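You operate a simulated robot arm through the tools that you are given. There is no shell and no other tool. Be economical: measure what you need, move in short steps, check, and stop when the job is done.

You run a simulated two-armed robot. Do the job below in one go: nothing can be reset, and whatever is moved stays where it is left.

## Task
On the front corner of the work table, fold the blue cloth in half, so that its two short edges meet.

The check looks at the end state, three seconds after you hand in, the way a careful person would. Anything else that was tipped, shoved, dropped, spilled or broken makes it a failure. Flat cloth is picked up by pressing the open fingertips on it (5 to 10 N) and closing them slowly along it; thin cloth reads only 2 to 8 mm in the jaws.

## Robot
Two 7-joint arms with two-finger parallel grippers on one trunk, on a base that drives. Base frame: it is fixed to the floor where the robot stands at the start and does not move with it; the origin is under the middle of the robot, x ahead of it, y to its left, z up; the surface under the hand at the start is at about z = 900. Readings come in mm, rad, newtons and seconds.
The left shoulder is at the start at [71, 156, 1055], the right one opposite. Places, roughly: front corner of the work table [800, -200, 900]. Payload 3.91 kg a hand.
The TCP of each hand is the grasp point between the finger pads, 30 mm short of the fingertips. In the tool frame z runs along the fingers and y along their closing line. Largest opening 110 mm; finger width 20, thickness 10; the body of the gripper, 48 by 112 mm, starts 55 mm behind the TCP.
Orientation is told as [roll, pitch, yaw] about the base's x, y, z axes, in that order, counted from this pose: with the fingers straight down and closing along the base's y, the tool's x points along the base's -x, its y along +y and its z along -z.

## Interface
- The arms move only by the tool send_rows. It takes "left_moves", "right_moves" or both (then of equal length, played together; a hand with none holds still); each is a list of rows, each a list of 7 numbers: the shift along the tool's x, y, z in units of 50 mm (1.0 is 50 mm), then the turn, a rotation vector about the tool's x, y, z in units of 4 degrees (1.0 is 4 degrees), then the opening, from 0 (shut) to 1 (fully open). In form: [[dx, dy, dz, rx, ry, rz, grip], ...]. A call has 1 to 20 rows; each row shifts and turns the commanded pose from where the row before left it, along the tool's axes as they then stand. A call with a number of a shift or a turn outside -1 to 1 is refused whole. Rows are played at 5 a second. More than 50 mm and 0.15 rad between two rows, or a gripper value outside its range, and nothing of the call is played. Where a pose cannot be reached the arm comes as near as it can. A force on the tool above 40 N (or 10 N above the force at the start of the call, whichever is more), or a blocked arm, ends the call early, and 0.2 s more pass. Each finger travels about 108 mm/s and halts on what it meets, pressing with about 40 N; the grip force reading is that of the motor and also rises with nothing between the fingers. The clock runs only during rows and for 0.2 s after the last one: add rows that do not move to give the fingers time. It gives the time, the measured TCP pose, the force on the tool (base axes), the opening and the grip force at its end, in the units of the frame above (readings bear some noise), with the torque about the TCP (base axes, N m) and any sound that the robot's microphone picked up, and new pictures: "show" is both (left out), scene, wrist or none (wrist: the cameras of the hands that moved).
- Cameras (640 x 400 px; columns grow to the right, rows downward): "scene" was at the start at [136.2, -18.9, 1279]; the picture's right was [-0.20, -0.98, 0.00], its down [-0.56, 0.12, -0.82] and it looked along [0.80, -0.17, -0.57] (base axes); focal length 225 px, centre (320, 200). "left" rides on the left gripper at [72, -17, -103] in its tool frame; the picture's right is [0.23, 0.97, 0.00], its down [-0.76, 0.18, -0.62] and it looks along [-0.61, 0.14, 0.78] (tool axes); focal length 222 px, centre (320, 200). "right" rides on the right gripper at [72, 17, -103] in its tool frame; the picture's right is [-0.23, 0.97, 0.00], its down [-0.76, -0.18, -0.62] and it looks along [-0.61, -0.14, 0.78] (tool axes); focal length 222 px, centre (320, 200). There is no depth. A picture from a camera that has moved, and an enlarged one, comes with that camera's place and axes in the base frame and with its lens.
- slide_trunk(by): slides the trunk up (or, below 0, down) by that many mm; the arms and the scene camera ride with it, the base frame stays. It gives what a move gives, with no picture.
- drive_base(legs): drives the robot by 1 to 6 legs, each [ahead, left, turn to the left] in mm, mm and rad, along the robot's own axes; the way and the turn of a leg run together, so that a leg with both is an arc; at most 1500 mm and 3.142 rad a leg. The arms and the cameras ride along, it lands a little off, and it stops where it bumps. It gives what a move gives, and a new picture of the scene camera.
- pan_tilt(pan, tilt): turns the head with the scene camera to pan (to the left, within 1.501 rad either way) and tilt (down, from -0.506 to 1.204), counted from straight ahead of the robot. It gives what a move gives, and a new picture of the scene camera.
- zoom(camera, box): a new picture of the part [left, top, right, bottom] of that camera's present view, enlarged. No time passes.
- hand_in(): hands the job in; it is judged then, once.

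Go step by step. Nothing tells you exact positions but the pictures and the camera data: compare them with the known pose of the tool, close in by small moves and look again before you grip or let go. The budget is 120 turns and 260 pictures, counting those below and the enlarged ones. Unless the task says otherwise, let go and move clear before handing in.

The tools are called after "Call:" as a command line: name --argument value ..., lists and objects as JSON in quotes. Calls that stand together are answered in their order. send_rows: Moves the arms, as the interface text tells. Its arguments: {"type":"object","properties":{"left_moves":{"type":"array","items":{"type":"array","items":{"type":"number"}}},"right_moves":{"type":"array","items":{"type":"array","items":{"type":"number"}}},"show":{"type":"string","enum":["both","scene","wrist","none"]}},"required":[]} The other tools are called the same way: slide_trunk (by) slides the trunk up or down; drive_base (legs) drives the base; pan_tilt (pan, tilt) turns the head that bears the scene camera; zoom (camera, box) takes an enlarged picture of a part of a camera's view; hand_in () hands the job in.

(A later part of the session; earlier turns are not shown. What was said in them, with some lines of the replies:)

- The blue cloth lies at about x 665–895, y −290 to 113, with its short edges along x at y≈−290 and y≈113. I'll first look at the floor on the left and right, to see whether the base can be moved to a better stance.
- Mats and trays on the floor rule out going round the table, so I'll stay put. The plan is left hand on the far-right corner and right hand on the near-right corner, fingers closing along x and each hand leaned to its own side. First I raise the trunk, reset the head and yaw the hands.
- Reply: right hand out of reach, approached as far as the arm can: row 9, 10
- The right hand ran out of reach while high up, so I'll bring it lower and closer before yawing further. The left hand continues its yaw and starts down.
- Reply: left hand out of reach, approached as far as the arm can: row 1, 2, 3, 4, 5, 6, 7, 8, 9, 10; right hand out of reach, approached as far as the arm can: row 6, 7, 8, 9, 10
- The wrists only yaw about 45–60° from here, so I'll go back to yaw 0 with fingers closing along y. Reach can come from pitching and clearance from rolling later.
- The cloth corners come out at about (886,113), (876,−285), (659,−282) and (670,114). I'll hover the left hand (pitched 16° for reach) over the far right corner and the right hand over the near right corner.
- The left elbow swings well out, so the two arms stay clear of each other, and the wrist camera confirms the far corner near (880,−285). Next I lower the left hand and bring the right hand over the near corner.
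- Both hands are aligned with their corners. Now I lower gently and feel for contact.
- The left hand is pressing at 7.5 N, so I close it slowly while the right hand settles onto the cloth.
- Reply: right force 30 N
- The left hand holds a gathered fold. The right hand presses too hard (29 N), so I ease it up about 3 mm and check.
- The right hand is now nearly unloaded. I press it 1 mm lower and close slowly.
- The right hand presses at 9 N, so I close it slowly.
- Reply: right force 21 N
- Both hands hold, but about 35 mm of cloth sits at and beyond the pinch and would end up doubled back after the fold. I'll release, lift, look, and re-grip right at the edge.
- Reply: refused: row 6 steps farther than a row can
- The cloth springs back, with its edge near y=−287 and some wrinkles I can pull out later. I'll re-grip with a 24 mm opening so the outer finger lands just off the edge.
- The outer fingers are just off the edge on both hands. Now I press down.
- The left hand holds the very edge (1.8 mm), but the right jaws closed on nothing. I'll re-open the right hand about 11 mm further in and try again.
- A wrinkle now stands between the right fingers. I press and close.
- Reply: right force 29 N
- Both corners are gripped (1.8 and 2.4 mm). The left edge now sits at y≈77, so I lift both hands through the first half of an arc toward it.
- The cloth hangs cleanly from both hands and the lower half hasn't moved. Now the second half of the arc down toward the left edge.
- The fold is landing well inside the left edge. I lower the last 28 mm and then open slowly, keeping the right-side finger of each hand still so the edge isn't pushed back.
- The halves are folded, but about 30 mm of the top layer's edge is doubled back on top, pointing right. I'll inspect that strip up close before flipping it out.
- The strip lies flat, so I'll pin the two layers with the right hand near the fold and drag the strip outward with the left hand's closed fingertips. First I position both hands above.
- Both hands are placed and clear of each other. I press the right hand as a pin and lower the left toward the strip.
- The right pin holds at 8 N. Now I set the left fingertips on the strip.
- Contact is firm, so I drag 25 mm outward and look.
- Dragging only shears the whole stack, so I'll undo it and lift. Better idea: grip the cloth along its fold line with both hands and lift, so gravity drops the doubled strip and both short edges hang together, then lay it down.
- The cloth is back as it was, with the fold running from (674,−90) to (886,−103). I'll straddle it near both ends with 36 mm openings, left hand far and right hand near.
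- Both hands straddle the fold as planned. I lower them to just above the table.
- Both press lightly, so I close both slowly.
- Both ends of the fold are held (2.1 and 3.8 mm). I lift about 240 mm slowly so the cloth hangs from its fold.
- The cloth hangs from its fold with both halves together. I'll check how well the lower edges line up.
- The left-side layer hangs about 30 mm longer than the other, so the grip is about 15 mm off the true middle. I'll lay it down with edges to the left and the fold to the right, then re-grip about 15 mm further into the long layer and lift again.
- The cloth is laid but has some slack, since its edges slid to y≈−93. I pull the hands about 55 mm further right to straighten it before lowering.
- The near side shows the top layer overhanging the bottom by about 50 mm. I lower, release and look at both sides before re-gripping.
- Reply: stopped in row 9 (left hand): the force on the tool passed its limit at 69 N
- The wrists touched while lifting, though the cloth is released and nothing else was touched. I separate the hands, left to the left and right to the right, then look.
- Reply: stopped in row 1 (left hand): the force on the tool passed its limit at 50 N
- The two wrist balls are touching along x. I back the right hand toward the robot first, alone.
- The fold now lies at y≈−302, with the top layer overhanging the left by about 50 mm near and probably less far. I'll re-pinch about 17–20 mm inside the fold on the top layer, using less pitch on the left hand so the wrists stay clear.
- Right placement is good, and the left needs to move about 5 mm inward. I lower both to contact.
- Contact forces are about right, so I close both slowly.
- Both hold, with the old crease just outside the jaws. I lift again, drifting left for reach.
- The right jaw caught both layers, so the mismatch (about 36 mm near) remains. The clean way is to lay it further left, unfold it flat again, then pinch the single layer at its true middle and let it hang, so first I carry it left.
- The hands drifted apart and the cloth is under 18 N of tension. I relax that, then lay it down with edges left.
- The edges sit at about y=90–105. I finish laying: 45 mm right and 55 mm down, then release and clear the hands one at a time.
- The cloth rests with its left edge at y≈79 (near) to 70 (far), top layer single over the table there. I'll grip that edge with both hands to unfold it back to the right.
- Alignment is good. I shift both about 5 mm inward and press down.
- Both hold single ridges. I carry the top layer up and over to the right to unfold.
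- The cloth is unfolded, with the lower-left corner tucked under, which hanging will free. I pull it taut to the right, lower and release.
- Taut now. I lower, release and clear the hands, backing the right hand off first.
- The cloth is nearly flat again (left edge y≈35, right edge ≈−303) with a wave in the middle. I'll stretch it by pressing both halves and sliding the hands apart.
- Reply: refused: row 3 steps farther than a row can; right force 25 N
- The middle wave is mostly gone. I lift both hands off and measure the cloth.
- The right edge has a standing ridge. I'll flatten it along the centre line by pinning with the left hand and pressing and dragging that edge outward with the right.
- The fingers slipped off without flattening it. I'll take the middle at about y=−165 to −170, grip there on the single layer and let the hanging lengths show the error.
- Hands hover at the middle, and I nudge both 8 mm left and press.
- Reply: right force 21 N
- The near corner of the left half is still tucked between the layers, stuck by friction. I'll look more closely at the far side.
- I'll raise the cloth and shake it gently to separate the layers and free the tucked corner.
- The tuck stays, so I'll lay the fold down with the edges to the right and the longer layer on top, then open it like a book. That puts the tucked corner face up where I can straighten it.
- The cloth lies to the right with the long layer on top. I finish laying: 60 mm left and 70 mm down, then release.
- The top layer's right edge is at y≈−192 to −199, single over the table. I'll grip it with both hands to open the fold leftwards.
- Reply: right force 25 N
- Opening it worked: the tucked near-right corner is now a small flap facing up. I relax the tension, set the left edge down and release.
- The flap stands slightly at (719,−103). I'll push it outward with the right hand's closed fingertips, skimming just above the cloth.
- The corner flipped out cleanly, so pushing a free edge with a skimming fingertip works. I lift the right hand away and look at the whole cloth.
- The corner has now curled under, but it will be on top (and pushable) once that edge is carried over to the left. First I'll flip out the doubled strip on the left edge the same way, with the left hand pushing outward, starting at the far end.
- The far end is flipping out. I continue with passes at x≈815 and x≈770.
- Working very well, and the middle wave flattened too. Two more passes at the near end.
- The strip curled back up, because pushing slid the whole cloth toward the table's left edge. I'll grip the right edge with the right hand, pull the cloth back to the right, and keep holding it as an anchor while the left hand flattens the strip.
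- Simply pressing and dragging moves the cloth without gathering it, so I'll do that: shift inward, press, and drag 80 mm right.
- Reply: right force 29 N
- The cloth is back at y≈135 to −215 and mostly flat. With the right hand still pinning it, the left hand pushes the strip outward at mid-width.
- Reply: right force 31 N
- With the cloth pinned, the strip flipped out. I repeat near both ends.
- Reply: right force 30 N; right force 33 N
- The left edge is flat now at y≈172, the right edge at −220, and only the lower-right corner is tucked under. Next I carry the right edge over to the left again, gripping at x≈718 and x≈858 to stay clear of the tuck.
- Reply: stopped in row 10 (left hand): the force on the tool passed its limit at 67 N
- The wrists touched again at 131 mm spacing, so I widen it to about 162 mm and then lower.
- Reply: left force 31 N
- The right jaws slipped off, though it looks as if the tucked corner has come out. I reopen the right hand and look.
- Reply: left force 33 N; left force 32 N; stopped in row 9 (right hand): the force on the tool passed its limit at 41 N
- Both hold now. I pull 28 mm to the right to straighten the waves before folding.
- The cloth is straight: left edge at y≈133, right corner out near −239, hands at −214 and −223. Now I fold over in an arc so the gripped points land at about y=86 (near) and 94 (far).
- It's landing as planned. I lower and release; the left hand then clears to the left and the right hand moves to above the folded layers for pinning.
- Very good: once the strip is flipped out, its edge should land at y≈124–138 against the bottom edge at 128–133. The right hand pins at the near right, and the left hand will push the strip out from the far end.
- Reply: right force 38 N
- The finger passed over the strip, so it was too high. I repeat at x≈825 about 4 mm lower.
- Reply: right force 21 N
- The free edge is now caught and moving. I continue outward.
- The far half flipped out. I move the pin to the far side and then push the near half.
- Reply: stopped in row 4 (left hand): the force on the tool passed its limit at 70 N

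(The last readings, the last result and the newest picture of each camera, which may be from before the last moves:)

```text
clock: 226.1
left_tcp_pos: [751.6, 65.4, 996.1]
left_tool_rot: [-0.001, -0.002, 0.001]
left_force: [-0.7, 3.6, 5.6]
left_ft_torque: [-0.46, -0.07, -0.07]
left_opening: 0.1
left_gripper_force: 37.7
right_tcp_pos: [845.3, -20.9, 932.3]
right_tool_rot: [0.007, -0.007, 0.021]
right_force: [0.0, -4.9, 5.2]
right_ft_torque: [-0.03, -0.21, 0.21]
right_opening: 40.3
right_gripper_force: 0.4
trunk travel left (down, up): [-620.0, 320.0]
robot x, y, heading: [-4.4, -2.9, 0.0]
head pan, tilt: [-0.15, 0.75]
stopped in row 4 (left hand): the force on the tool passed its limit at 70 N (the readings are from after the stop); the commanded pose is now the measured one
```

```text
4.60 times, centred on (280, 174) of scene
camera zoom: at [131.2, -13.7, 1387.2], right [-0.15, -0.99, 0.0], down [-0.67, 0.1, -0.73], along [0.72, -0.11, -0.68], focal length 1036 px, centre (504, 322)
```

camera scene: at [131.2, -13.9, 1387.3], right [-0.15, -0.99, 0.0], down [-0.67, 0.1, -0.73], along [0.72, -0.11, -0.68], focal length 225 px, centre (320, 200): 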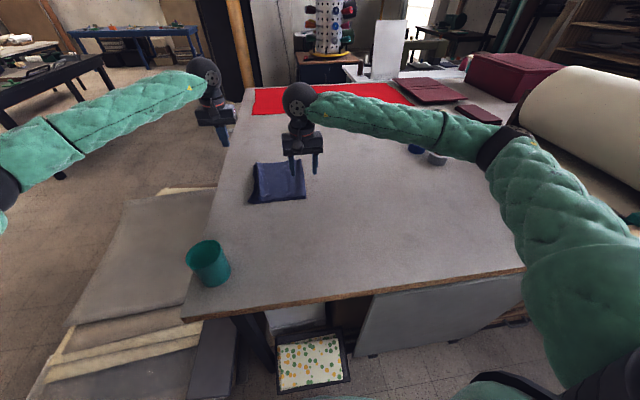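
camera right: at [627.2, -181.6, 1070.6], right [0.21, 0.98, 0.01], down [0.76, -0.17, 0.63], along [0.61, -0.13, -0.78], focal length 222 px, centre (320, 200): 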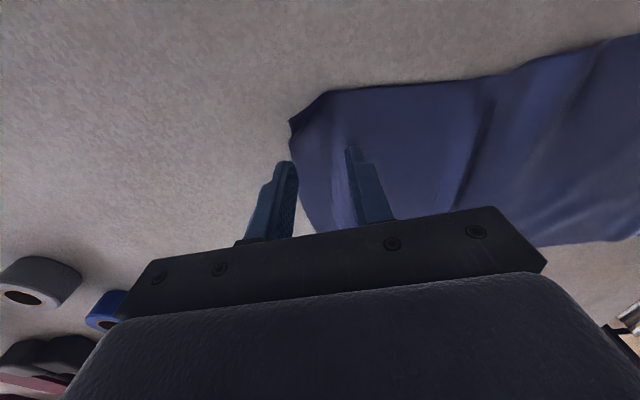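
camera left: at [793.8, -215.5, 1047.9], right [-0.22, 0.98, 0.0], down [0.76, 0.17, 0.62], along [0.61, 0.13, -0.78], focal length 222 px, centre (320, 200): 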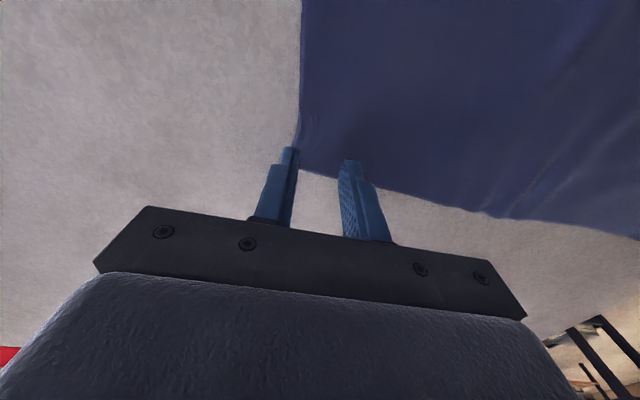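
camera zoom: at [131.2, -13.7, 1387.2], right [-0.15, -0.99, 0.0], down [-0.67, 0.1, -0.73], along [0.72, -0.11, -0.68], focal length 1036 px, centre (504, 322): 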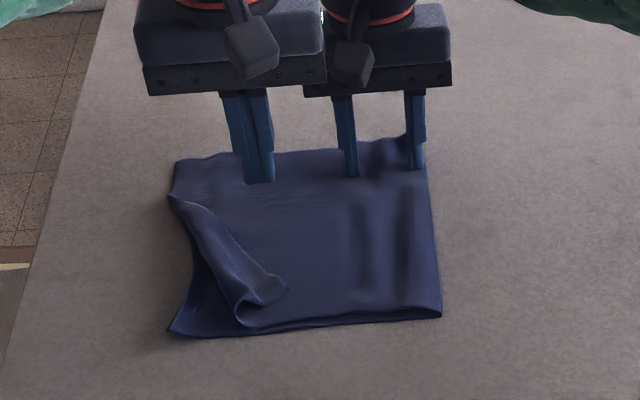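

The hands touched, so the right camera arm is in the way there. I route the left hand around and push from nearer the robot, at x≈706.

Call:
send_rows --left_moves '[[0.3, 0.4, -0.2, 0, 0, 0, 0], [0.6, 0, 0, 0, 0, 0, 0], [0, -0.5, 0, 0, 0, 0, 0], [0, -0.5, 0.2, 0, 0, 0, 0], [0, 0, 0.6, 0, 0, 0, 0], [0, 0, 0.62, 0, 0, 0, 0], [0, 0.12, 0, 0, 0, 0, 0], [0, 0.12, 0, 0, 0, 0, 0], [0, 0.12, 0, 0, 0, 0, 0], [0, 0.12, 0, 0, 0, 0, 0], [0, 0.12, 0, 0, 0, 0, 0]]' --show "none"

Call:
zoom --camera "scene" --box '[220, 130, 340, 217]'

```text
clock: 228.4
left_tcp_pos: [705.5, 67.1, 935.6]
left_tool_rot: [0.0, -0.003, 0.001]
left_force: [-0.4, -0.7, 0.0]
left_ft_torque: [0.03, 0.0, 0.01]
left_opening: 0.0
left_gripper_force: 38.1
right_tcp_pos: [845.0, -20.9, 932.6]
right_tool_rot: [0.006, -0.007, 0.021]
right_force: [0.4, 0.7, 13.9]
right_ft_torque: [-0.13, -0.04, 0.0]
right_opening: 39.9
right_gripper_force: 0.0
trunk travel left (down, up): [-620.0, 320.0]
robot x, y, heading: [-0.8, 3.3, 0.002]
head pan, tilt: [-0.15, 0.75]
```

```text
4.60 times, centred on (280, 174) of scene
camera zoom: at [130.9, -12.8, 1387.3], right [-0.15, -0.99, 0.0], down [-0.67, 0.1, -0.73], along [0.72, -0.11, -0.68], focal length 1036 px, centre (504, 322)
```

zoom: 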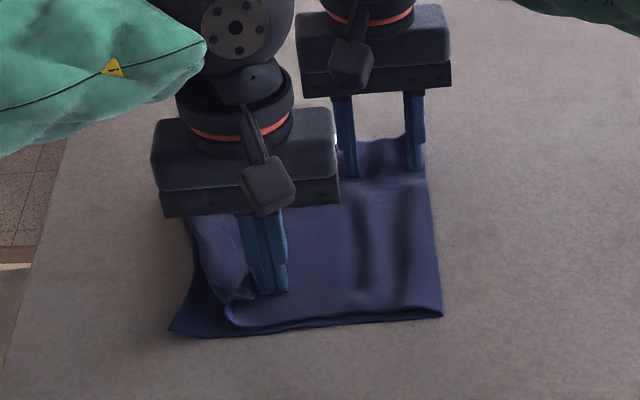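

Now the near flap is caught and moving outward. I continue.

Call:
send_rows --left_moves '[[0, 0.12, 0, 0, 0, 0, 0], [0, 0.12, 0, 0, 0, 0, 0], [0, 0.12, 0, 0, 0, 0, 0], [0, 0.12, 0, 0, 0, 0, 0], [0, 0.12, 0, 0, 0, 0, 0], [0, 0.12, 0, 0, 0, 0, 0], [0, 0.12, 0, 0, 0, 0, 0], [0, 0.12, 0, 0, 0, 0, 0], [0, 0.12, 0, 0, 0, 0, 0], [0, 0.12, 0, 0, 0, 0, 0], [0, 0.12, 0, 0, 0, 0, 0], [0, 0.12, 0, 0, 0, 0, 0], [0, 0.12, 0, 0, 0, 0, 0]]' --show "none"

Call:
zoom --camera "scene" --box '[220, 130, 340, 217]'

```text
clock: 231.2
left_tcp_pos: [705.9, 145.7, 934.6]
left_tool_rot: [0.0, -0.002, 0.001]
left_force: [-0.7, 0.1, 0.1]
left_ft_torque: [-0.02, 0.01, -0.03]
left_opening: 0.0
left_gripper_force: 38.2
right_tcp_pos: [845.4, -21.3, 932.5]
right_tool_rot: [0.004, -0.007, 0.021]
right_force: [1.9, 0.1, 15.3]
right_ft_torque: [-0.16, -0.03, 0.01]
right_opening: 40.0
right_gripper_force: 0.0
trunk travel left (down, up): [-620.0, 320.0]
robot x, y, heading: [-3.1, 0.8, 0.005]
head pan, tilt: [-0.15, 0.75]
```

```text
4.60 times, centred on (280, 174) of scene
camera zoom: at [130.8, -12.7, 1387.3], right [-0.15, -0.99, 0.0], down [-0.67, 0.1, -0.73], along [0.72, -0.11, -0.68], focal length 1036 px, centre (504, 322)
```

zoom: 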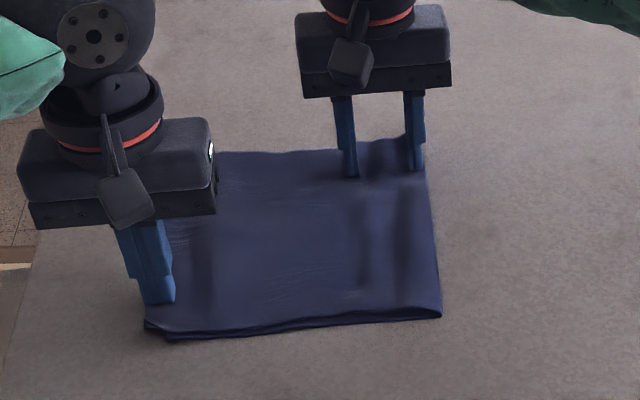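

The near end flipped out as well. I lift both hands and inspect.

Call:
send_rows --left_moves '[[0, 0, -0.5, 0, 0, 0, 0], [0, 0.2, -0.8, 0, 0, 0, 0], [0, 0.8, -0.2, 0, 0, 0, 0], [0, 0.9, 0, 0, 0, 0, 0]]' --right_moves '[[0, 0, -0.5, 0, 0, 0, 0.364], [0, 0, -0.8, 0, 0, 0, 0.364], [0, -0.8, 0, 0, 0, 0, 0.364], [0, -0.9, 0, 0, 0, 0, 0.364]]' --show "scene"

Call:
zoom --camera "scene" --box '[220, 130, 340, 217]'

Call:
zoom --camera "scene" --box '[240, 155, 290, 210]'

```text
clock: 232.2
left_tcp_pos: [705.1, 241.2, 1009.8]
left_tool_rot: [0.001, -0.001, 0.0]
left_force: [-0.4, 0.7, 0.3]
left_ft_torque: [0.01, -0.01, 0.01]
left_opening: 0.0
left_gripper_force: 37.9
right_tcp_pos: [846.8, -105.1, 997.8]
right_tool_rot: [0.005, -0.006, 0.023]
right_force: [-0.3, 0.5, -0.1]
right_ft_torque: [-0.04, -0.04, 0.01]
right_opening: 40.0
right_gripper_force: 0.0
trunk travel left (down, up): [-620.0, 320.0]
robot x, y, heading: [-0.7, -1.3, -0.001]
head pan, tilt: [-0.15, 0.75]
camera scene: at [130.4, -12.9, 1387.4], right [-0.15, -0.99, 0.0], down [-0.67, 0.1, -0.73], along [0.72, -0.11, -0.68], focal length 225 px, centre (320, 200)
```

scene: 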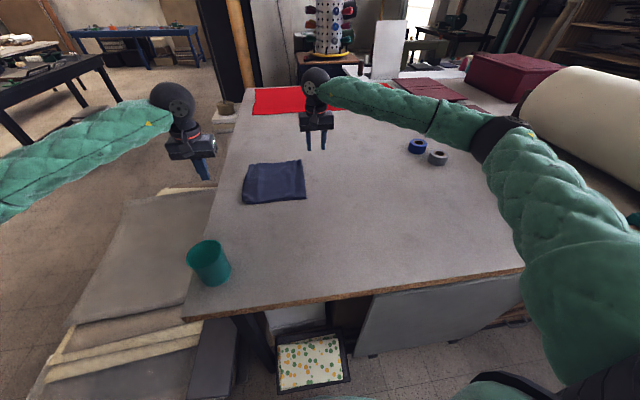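

```text
4.60 times, centred on (280, 174) of scene
camera zoom: at [130.4, -12.9, 1387.4], right [-0.15, -0.99, 0.0], down [-0.67, 0.1, -0.73], along [0.72, -0.11, -0.68], focal length 1036 px, centre (504, 322)
```

zoom: 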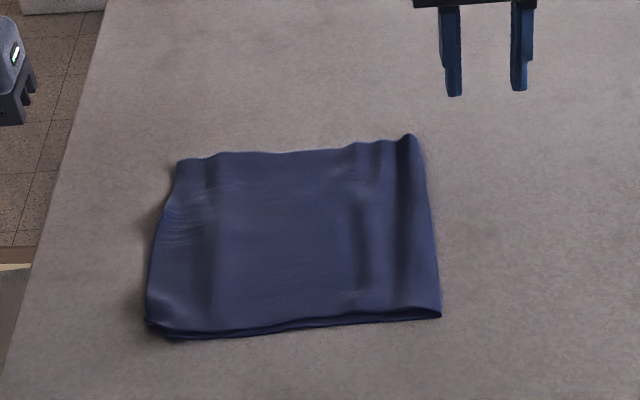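

```text
7.27 times, centred on (265, 182) of scene
camera zoom: at [130.4, -12.9, 1387.4], right [-0.15, -0.99, 0.0], down [-0.67, 0.1, -0.73], along [0.72, -0.11, -0.68], focal length 1640 px, centre (720, 327)
```

zoom: 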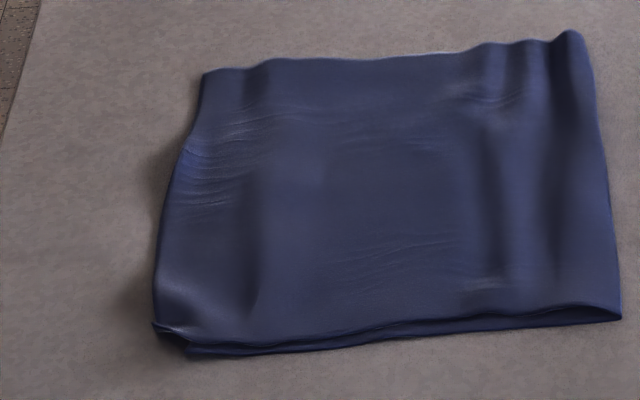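

The fold now looks very good. I'll inspect the left edge from the left hand's camera.

Call:
send_rows --left_moves '[[0.6, -0.6, -0.5, 0, 0, 0, 0], [0.6, -0.6, -0.5, 0, 0, 0, 0]]' --show "wrist"

Call:
zoom --camera "left" --box '[130, 0, 430, 190]'

```text
clock: 232.8
left_tcp_pos: [645.9, 181.0, 1058.9]
left_tool_rot: [0.001, 0.0, 0.002]
left_force: [-1.0, -0.3, 0.1]
left_ft_torque: [0.0, 0.01, -0.01]
left_opening: 0.0
left_gripper_force: 37.7
right_tcp_pos: [848.2, -105.9, 995.0]
right_tool_rot: [0.008, -0.005, 0.021]
right_force: [-0.4, -0.1, -0.1]
right_ft_torque: [0.02, -0.02, -0.01]
right_opening: 40.0
right_gripper_force: 0.1
trunk travel left (down, up): [-620.0, 320.0]
robot x, y, heading: [2.2, 3.3, 0.002]
head pan, tilt: [-0.15, 0.75]
camera left: at [574.3, 163.6, 1161.6], right [-0.23, 0.97, 0.0], down [0.76, 0.18, 0.62], along [0.61, 0.14, -0.78], focal length 222 px, centre (320, 200)
```

left: 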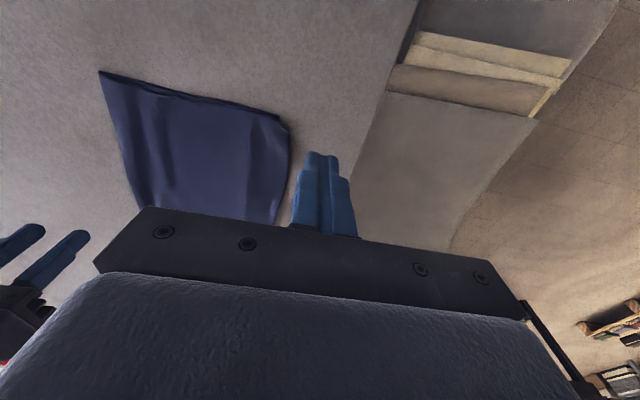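

```text
2.11 times, centred on (280, 95) of left
camera zoom: at [574.3, 163.6, 1161.6], right [-0.23, 0.97, 0.0], down [0.76, 0.18, 0.62], along [0.61, 0.14, -0.78], focal length 468 px, centre (404, 421)
```

zoom: 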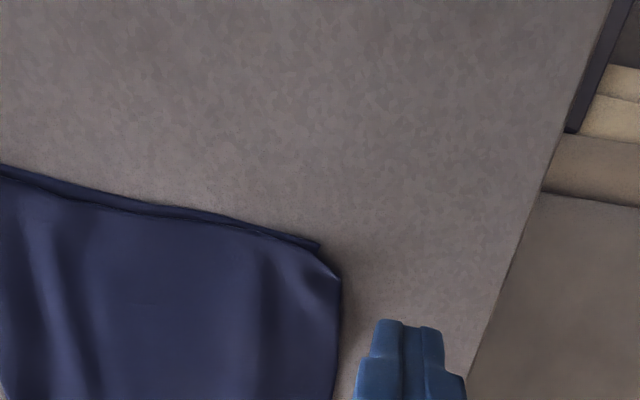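

Top edge overhangs the bottom by about 16–20 mm on the left. I'll correct it by pressing only the single-layer overhang and dragging it right about 16 mm, first at the far end.

Call:
send_rows --left_moves '[[-0.82, -0.1, 0, 0, 0, 0, 0], [-0.82, -0.1, 0, 0, 0, 0, 0], [-0.82, -0.1, 0, 0, 0, 0, 0], [-0.82, -0.1, 0, 0, 0, 0, 0], [-0.75, -0.1, 0, 0, 0, 0, 0], [0, 0, 0.9, 0, 0, 0, 0], [0, 0, 0.9, 0, 0, 0, 0], [0, 0, 0.7, 0, 0, 0, 0], [0, 0, 0.03, 0, 0, 0, 0]]' --show "wrist"

```text
clock: 234.8
left_tcp_pos: [848.6, 154.6, 932.6]
left_tool_rot: [0.0, -0.002, -0.002]
left_force: [-0.3, 0.4, -0.4]
left_ft_torque: [-0.01, -0.01, 0.02]
left_opening: 0.0
left_gripper_force: 37.4
right_tcp_pos: [847.0, -107.1, 996.0]
right_tool_rot: [0.009, -0.007, 0.022]
right_force: [-1.2, -0.3, -0.3]
right_ft_torque: [-0.03, 0.0, -0.01]
right_opening: 39.8
right_gripper_force: 0.1
trunk travel left (down, up): [-620.0, 320.0]
robot x, y, heading: [2.9, -0.1, 0.0]
head pan, tilt: [-0.15, 0.75]
camera left: at [776.6, 137.4, 1035.1], right [-0.23, 0.97, 0.0], down [0.76, 0.18, 0.62], along [0.61, 0.14, -0.78], focal length 222 px, centre (320, 200)
```

left: 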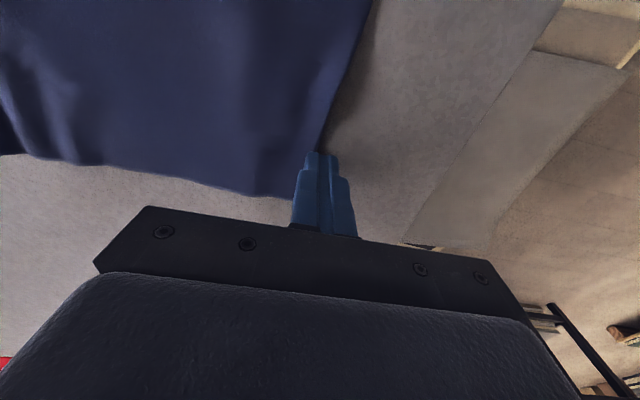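

Call:
send_rows --left_moves '[[0, 0, -0.12, 0, 0, 0, 0], [0, -0.26, 0, 0, 0, 0, 0], [0, 0, 0.12, 0, 0, 0, 0], [0, 0, 0.035, 0, 0, 0, 0], [0, -0.08, 0, 0, 0, 0, 0], [0, -0.08, 0, 0, 0, 0, 0], [0, -0.08, 0, 0, 0, 0, 0], [0, -0.08, 0, 0, 0, 0, 0]]' --show "none"

Call:
zoom --camera "scene" --box '[240, 155, 290, 210]'

```text
clock: 236.7
left_tcp_pos: [848.4, 125.2, 932.9]
left_tool_rot: [-0.001, -0.003, -0.001]
left_force: [-0.6, 3.9, 13.6]
left_ft_torque: [0.02, 0.04, -0.02]
left_opening: 0.0
left_gripper_force: 38.2
right_tcp_pos: [846.2, -106.1, 995.6]
right_tool_rot: [0.005, -0.007, 0.023]
right_force: [0.1, -0.7, 0.3]
right_ft_torque: [0.0, 0.04, -0.01]
right_opening: 40.0
right_gripper_force: 0.2
trunk travel left (down, up): [-620.0, 320.0]
robot x, y, heading: [0.7, -1.0, 0.0]
head pan, tilt: [-0.15, 0.75]
```

```text
7.27 times, centred on (265, 182) of scene
camera zoom: at [130.8, -13.0, 1387.3], right [-0.15, -0.99, 0.0], down [-0.67, 0.1, -0.73], along [0.72, -0.11, -0.68], focal length 1640 px, centre (720, 327)
```

zoom: 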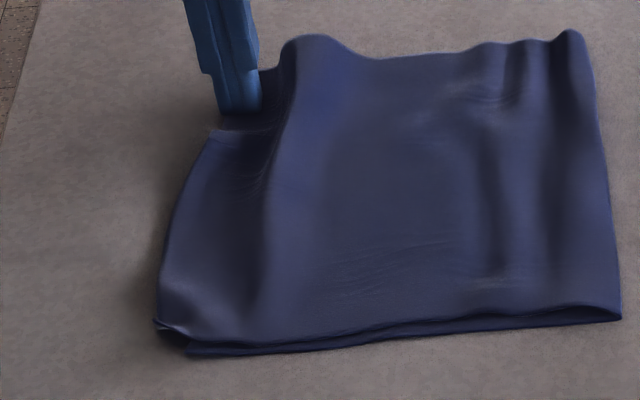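

It works, with the slack forming a wave I can pull out later. I repeat at mid-width and near end.

Call:
send_rows --left_moves '[[0, 0, -0.4, 0, 0, 0, 0], [0.68, 0.22, 0, 0, 0, 0, 0], [0.68, 0.22, 0, 0, 0, 0, 0], [0, 0, 0.4, 0, 0, 0, 0], [0, -0.09, 0, 0, 0, 0, 0], [0, -0.09, 0, 0, 0, 0, 0], [0, -0.09, 0, 0, 0, 0, 0], [0, -0.09, 0, 0, 0, 0, 0], [0, 0, -0.4, 0, 0, 0, 0], [0.7, 0.18, 0, 0, 0, 0, 0], [0.7, 0.17, 0, 0, 0, 0, 0], [0, 0, 0.4, 0, 0, 0, 0], [0, -0.08, 0, 0, 0, 0, 0], [0, -0.08, 0, 0, 0, 0, 0], [0, -0.08, 0, 0, 0, 0, 0], [0, -0.08, 0, 0, 0, 0, 0], [0, 0, -0.4, 0, 0, 0, 0], [0, 0.3, -0.8, 0, 0, 0, 0], [0, 0.9, 0, 0, 0, 0, 0], [0, 0.9, 0, 0, 0, 0, 0]]' --show "none"

Call:
zoom --camera "scene" --box '[240, 155, 290, 210]'

```text
clock: 240.8
left_tcp_pos: [710.5, 235.9, 990.8]
left_tool_rot: [0.001, 0.0, -0.002]
left_force: [-0.5, 0.3, 0.3]
left_ft_torque: [-0.02, 0.0, 0.04]
left_opening: 0.3
left_gripper_force: 37.6
right_tcp_pos: [847.8, -108.2, 995.7]
right_tool_rot: [0.004, -0.008, 0.02]
right_force: [0.0, 1.0, 0.1]
right_ft_torque: [-0.01, -0.01, -0.01]
right_opening: 40.0
right_gripper_force: 0.1
trunk travel left (down, up): [-620.0, 320.0]
robot x, y, heading: [0.0, 0.1, -0.001]
head pan, tilt: [-0.15, 0.75]
```

```text
7.27 times, centred on (265, 182) of scene
camera zoom: at [131.1, -12.7, 1387.3], right [-0.15, -0.99, 0.0], down [-0.67, 0.1, -0.73], along [0.72, -0.11, -0.68], focal length 1640 px, centre (720, 327)
```

zoom: 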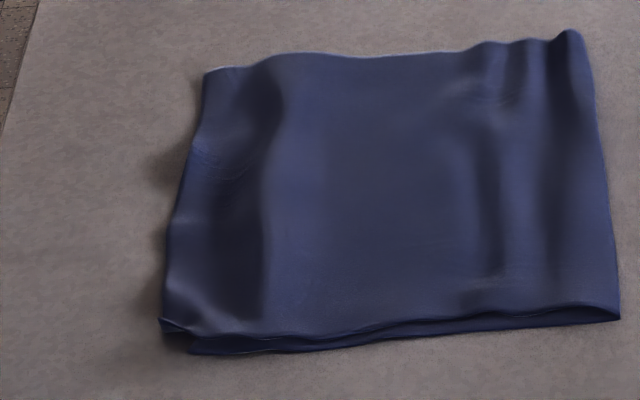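

The edge sprang back, so the slack must be taken up at the fold while the edge is held. I'll hold the edge in its corrected place with the left hand and pull the fold side right with the right hand.

Call:
send_rows --left_moves '[[-0.7, -0.85, 0, 0, 0, 0, 0], [-0.7, -0.85, 0, 0, 0, 0, 0], [0, 0, 0.7, 0, 0, 0, 0], [0, 0, 0.5, 0, 0, 0, 0], [0, 0, 0, 0, 0, 0, 0], [0, -0.1, 0, 0, 0, 0, 0], [0, -0.1, 0, 0, 0, 0, 0], [0, -0.1, 0, 0, 0, 0, 0], [0, -0.1, 0, 0, 0, 0, 0], [0, 0, 0, 0, 0, 0, 0]]' --right_moves '[[0.6, 0.8, 0, 0, 0, 0, 0.364], [0.6, 0.8, 0, 0, 0, 0, 0.364], [0, 0.1, 0.7, 0, 0, 0, 0.364], [0, 0, 0.5, 0, 0, 0, 0.364], [0, 0, 0.07, 0, 0, 0, 0.364], [0, 0, 0.04, 0, 0, 0, 0.364], [0, 0, 0, 0, 0, 0, 0.364], [0, 0, 0, 0, 0, 0, 0.364], [0, 0, 0, 0, 0, 0, 0.364], [0, 0, 0, 0, 0, 0, 0.364]]' --show "none"

Call:
zoom --camera "scene" --box '[230, 135, 320, 212]'

```text
refused: row 1 steps farther than a row can; nothing moved
```

```text
5.19 times, centred on (275, 174) of scene
camera zoom: at [131.1, -12.7, 1387.3], right [-0.15, -0.99, 0.0], down [-0.67, 0.1, -0.73], along [0.72, -0.11, -0.68], focal length 1171 px, centre (554, 338)
```

zoom: 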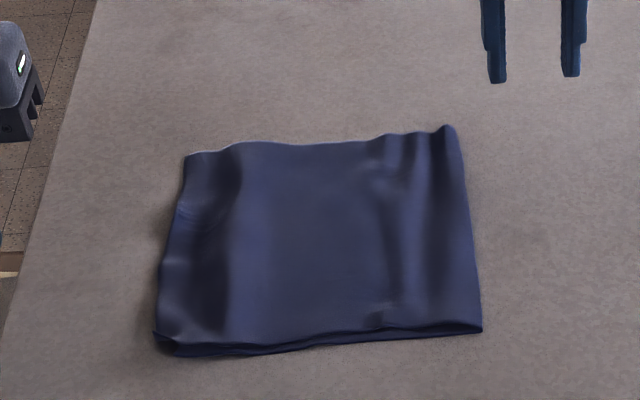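

Call:
send_rows --left_moves '[[-0.5, -0.6, 0, 0, 0, 0, 0], [-0.5, -0.6, 0, 0, 0, 0, 0], [-0.4, -0.6, 0, 0, 0, 0, 0], [0, 0, 0.7, 0, 0, 0, 0], [0, 0, 0.48, 0, 0, 0, 0], [0, 0, 0, 0, 0, 0, 0], [0, -0.1, 0, 0, 0, 0, 0], [0, -0.1, 0, 0, 0, 0, 0], [0, -0.1, 0, 0, 0, 0, 0], [0, -0.1, 0, 0, 0, 0, 0], [0, 0, 0, 0, 0, 0, 0]]' --right_moves '[[0.4, 0.55, 0, 0, 0, 0, 0.364], [0.4, 0.55, 0, 0, 0, 0, 0.364], [0.4, 0.6, 0, 0, 0, 0, 0.364], [0, 0, 0.7, 0, 0, 0, 0.364], [0, 0, 0.5, 0, 0, 0, 0.364], [0, 0, 0.07, 0, 0, 0, 0.364], [0, 0, 0.03, 0, 0, 0, 0.364], [0, 0, 0, 0, 0, 0, 0.364], [0, 0, 0, 0, 0, 0, 0.364], [0, 0, 0, 0, 0, 0, 0.364], [0, 0, 0, 0, 0, 0, 0.364]]' --show "none"

Call:
zoom --camera "scene" --box '[230, 135, 320, 212]'

```text
clock: 243.2
left_tcp_pos: [780.4, 125.9, 931.8]
left_tool_rot: [0.0, -0.001, 0.001]
left_force: [0.0, 0.3, 0.1]
left_ft_torque: [0.03, 0.0, 0.03]
left_opening: 0.0
left_gripper_force: 38.0
right_tcp_pos: [785.2, -22.6, 932.3]
right_tool_rot: [0.006, -0.008, 0.02]
right_force: [2.0, -2.0, 13.0]
right_ft_torque: [-0.23, -0.08, 0.01]
right_opening: 40.0
right_gripper_force: 0.2
trunk travel left (down, up): [-620.0, 320.0]
robot x, y, heading: [-3.6, -1.9, -0.001]
head pan, tilt: [-0.15, 0.75]
```

```text
5.19 times, centred on (275, 174) of scene
camera zoom: at [131.0, -13.1, 1387.3], right [-0.15, -0.99, 0.0], down [-0.67, 0.1, -0.73], along [0.72, -0.11, -0.68], focal length 1171 px, centre (554, 338)
5 turns are left
```

zoom: 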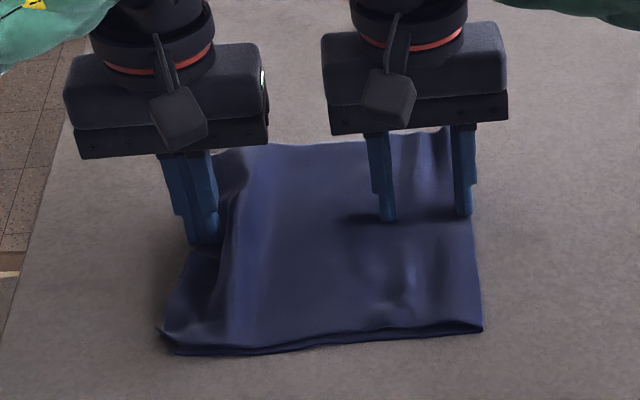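

Few turns remain, so this is the final correction: hold the edge, pull the fold right about 18 mm, then lift both hands straight off and clear.

Call:
send_rows --left_moves '[[0, 0, 0.04, 0, 0, 0, 0], [0, 0, 0, 0, 0, 0, 0], [0, 0, 0, 0, 0, 0, 0], [0, 0, 0, 0, 0, 0, 0], [0, 0, 0, 0, 0, 0, 0], [0, 0, 0, 0, 0, 0, 0], [0, 0, -0.4, 0, 0, 0, 0], [0, 0, -0.8, 0, 0, 0, 0], [0, 0.4, -0.6, 0, 0, 0, 0], [0, 0.9, 0, 0, 0, 0, 0], [0, 0.9, 0, 0, 0, 0, 0]]' --right_moves '[[0, 0, 0.01, 0, 0, 0, 0.364], [0, -0.09, 0, 0, 0, 0, 0.364], [0, -0.09, 0, 0, 0, 0, 0.364], [0, -0.09, 0, 0, 0, 0, 0.364], [0, -0.09, 0, 0, 0, 0, 0.364], [0, 0, 0, 0, 0, 0, 0.364], [0, 0, -0.4, 0, 0, 0, 0.364], [0, 0, -0.8, 0, 0, 0, 0.364], [0, -0.4, -0.6, 0, 0, 0, 0.364], [0, -0.9, 0, 0, 0, 0, 0.364], [0, -0.9, 0, 0, 0, 0, 0.364]]' --show "scene"

Call:
zoom --camera "scene" --box '[230, 135, 320, 212]'

```text
clock: 245.7
left_tcp_pos: [780.1, 236.5, 1021.2]
left_tool_rot: [0.002, -0.002, -0.001]
left_force: [-1.2, 0.0, 0.3]
left_ft_torque: [0.0, 0.0, 0.0]
left_opening: 0.0
left_gripper_force: 38.2
right_tcp_pos: [786.1, -152.3, 1019.5]
right_tool_rot: [0.006, -0.006, 0.023]
right_force: [-0.2, -0.4, 0.3]
right_ft_torque: [0.0, 0.01, 0.02]
right_opening: 40.2
right_gripper_force: 0.0
trunk travel left (down, up): [-620.0, 320.0]
robot x, y, heading: [2.0, 1.1, 0.005]
head pan, tilt: [-0.15, 0.75]
camera scene: at [131.1, -13.2, 1387.3], right [-0.15, -0.99, 0.0], down [-0.67, 0.1, -0.73], along [0.72, -0.11, -0.68], focal length 225 px, centre (320, 200)
```

scene: 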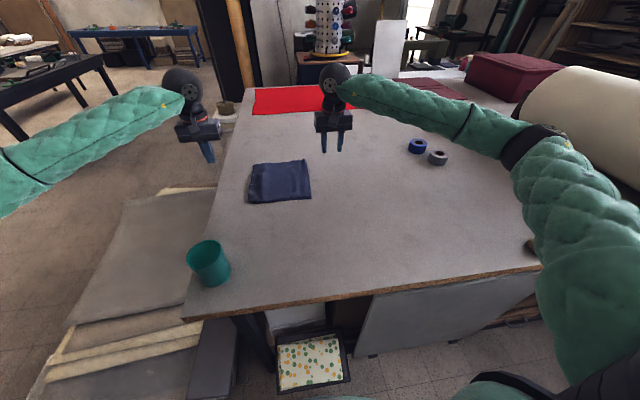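

```text
5.19 times, centred on (275, 174) of scene
camera zoom: at [131.1, -13.2, 1387.3], right [-0.15, -0.99, 0.0], down [-0.67, 0.1, -0.73], along [0.72, -0.11, -0.68], focal length 1171 px, centre (554, 338)
4 turns are left
```

zoom: 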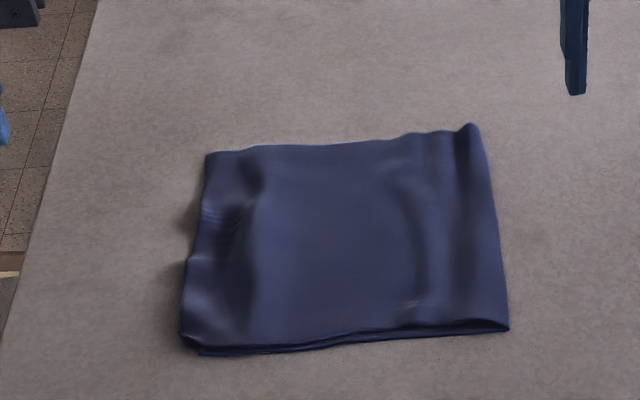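

The cloth is folded in half, with its short edges together to within about 12 mm at the near corner and slight waves left. Both hands are empty and clear, and nothing else has moved, so I hand in.

Call:
hand_in

```text
The job is handed in.
```

I folded the blue cloth in half and handed the job in. The two short edges lie together, but not perfectly.

- **Edge match:** at the near corner the top layer overhangs the bottom by about 12 mm. I did not re-measure the mid and far parts of the edge after the last correction.
- **Finish:** the top layer has slight waves, and its near-left corner was still tucked under by about 15–20 mm when I last looked closely.
- **Surroundings:** both hands are empty and clear of the cloth. Nothing else on the table was touched, though the two wrists bumped each other a few times along the way.
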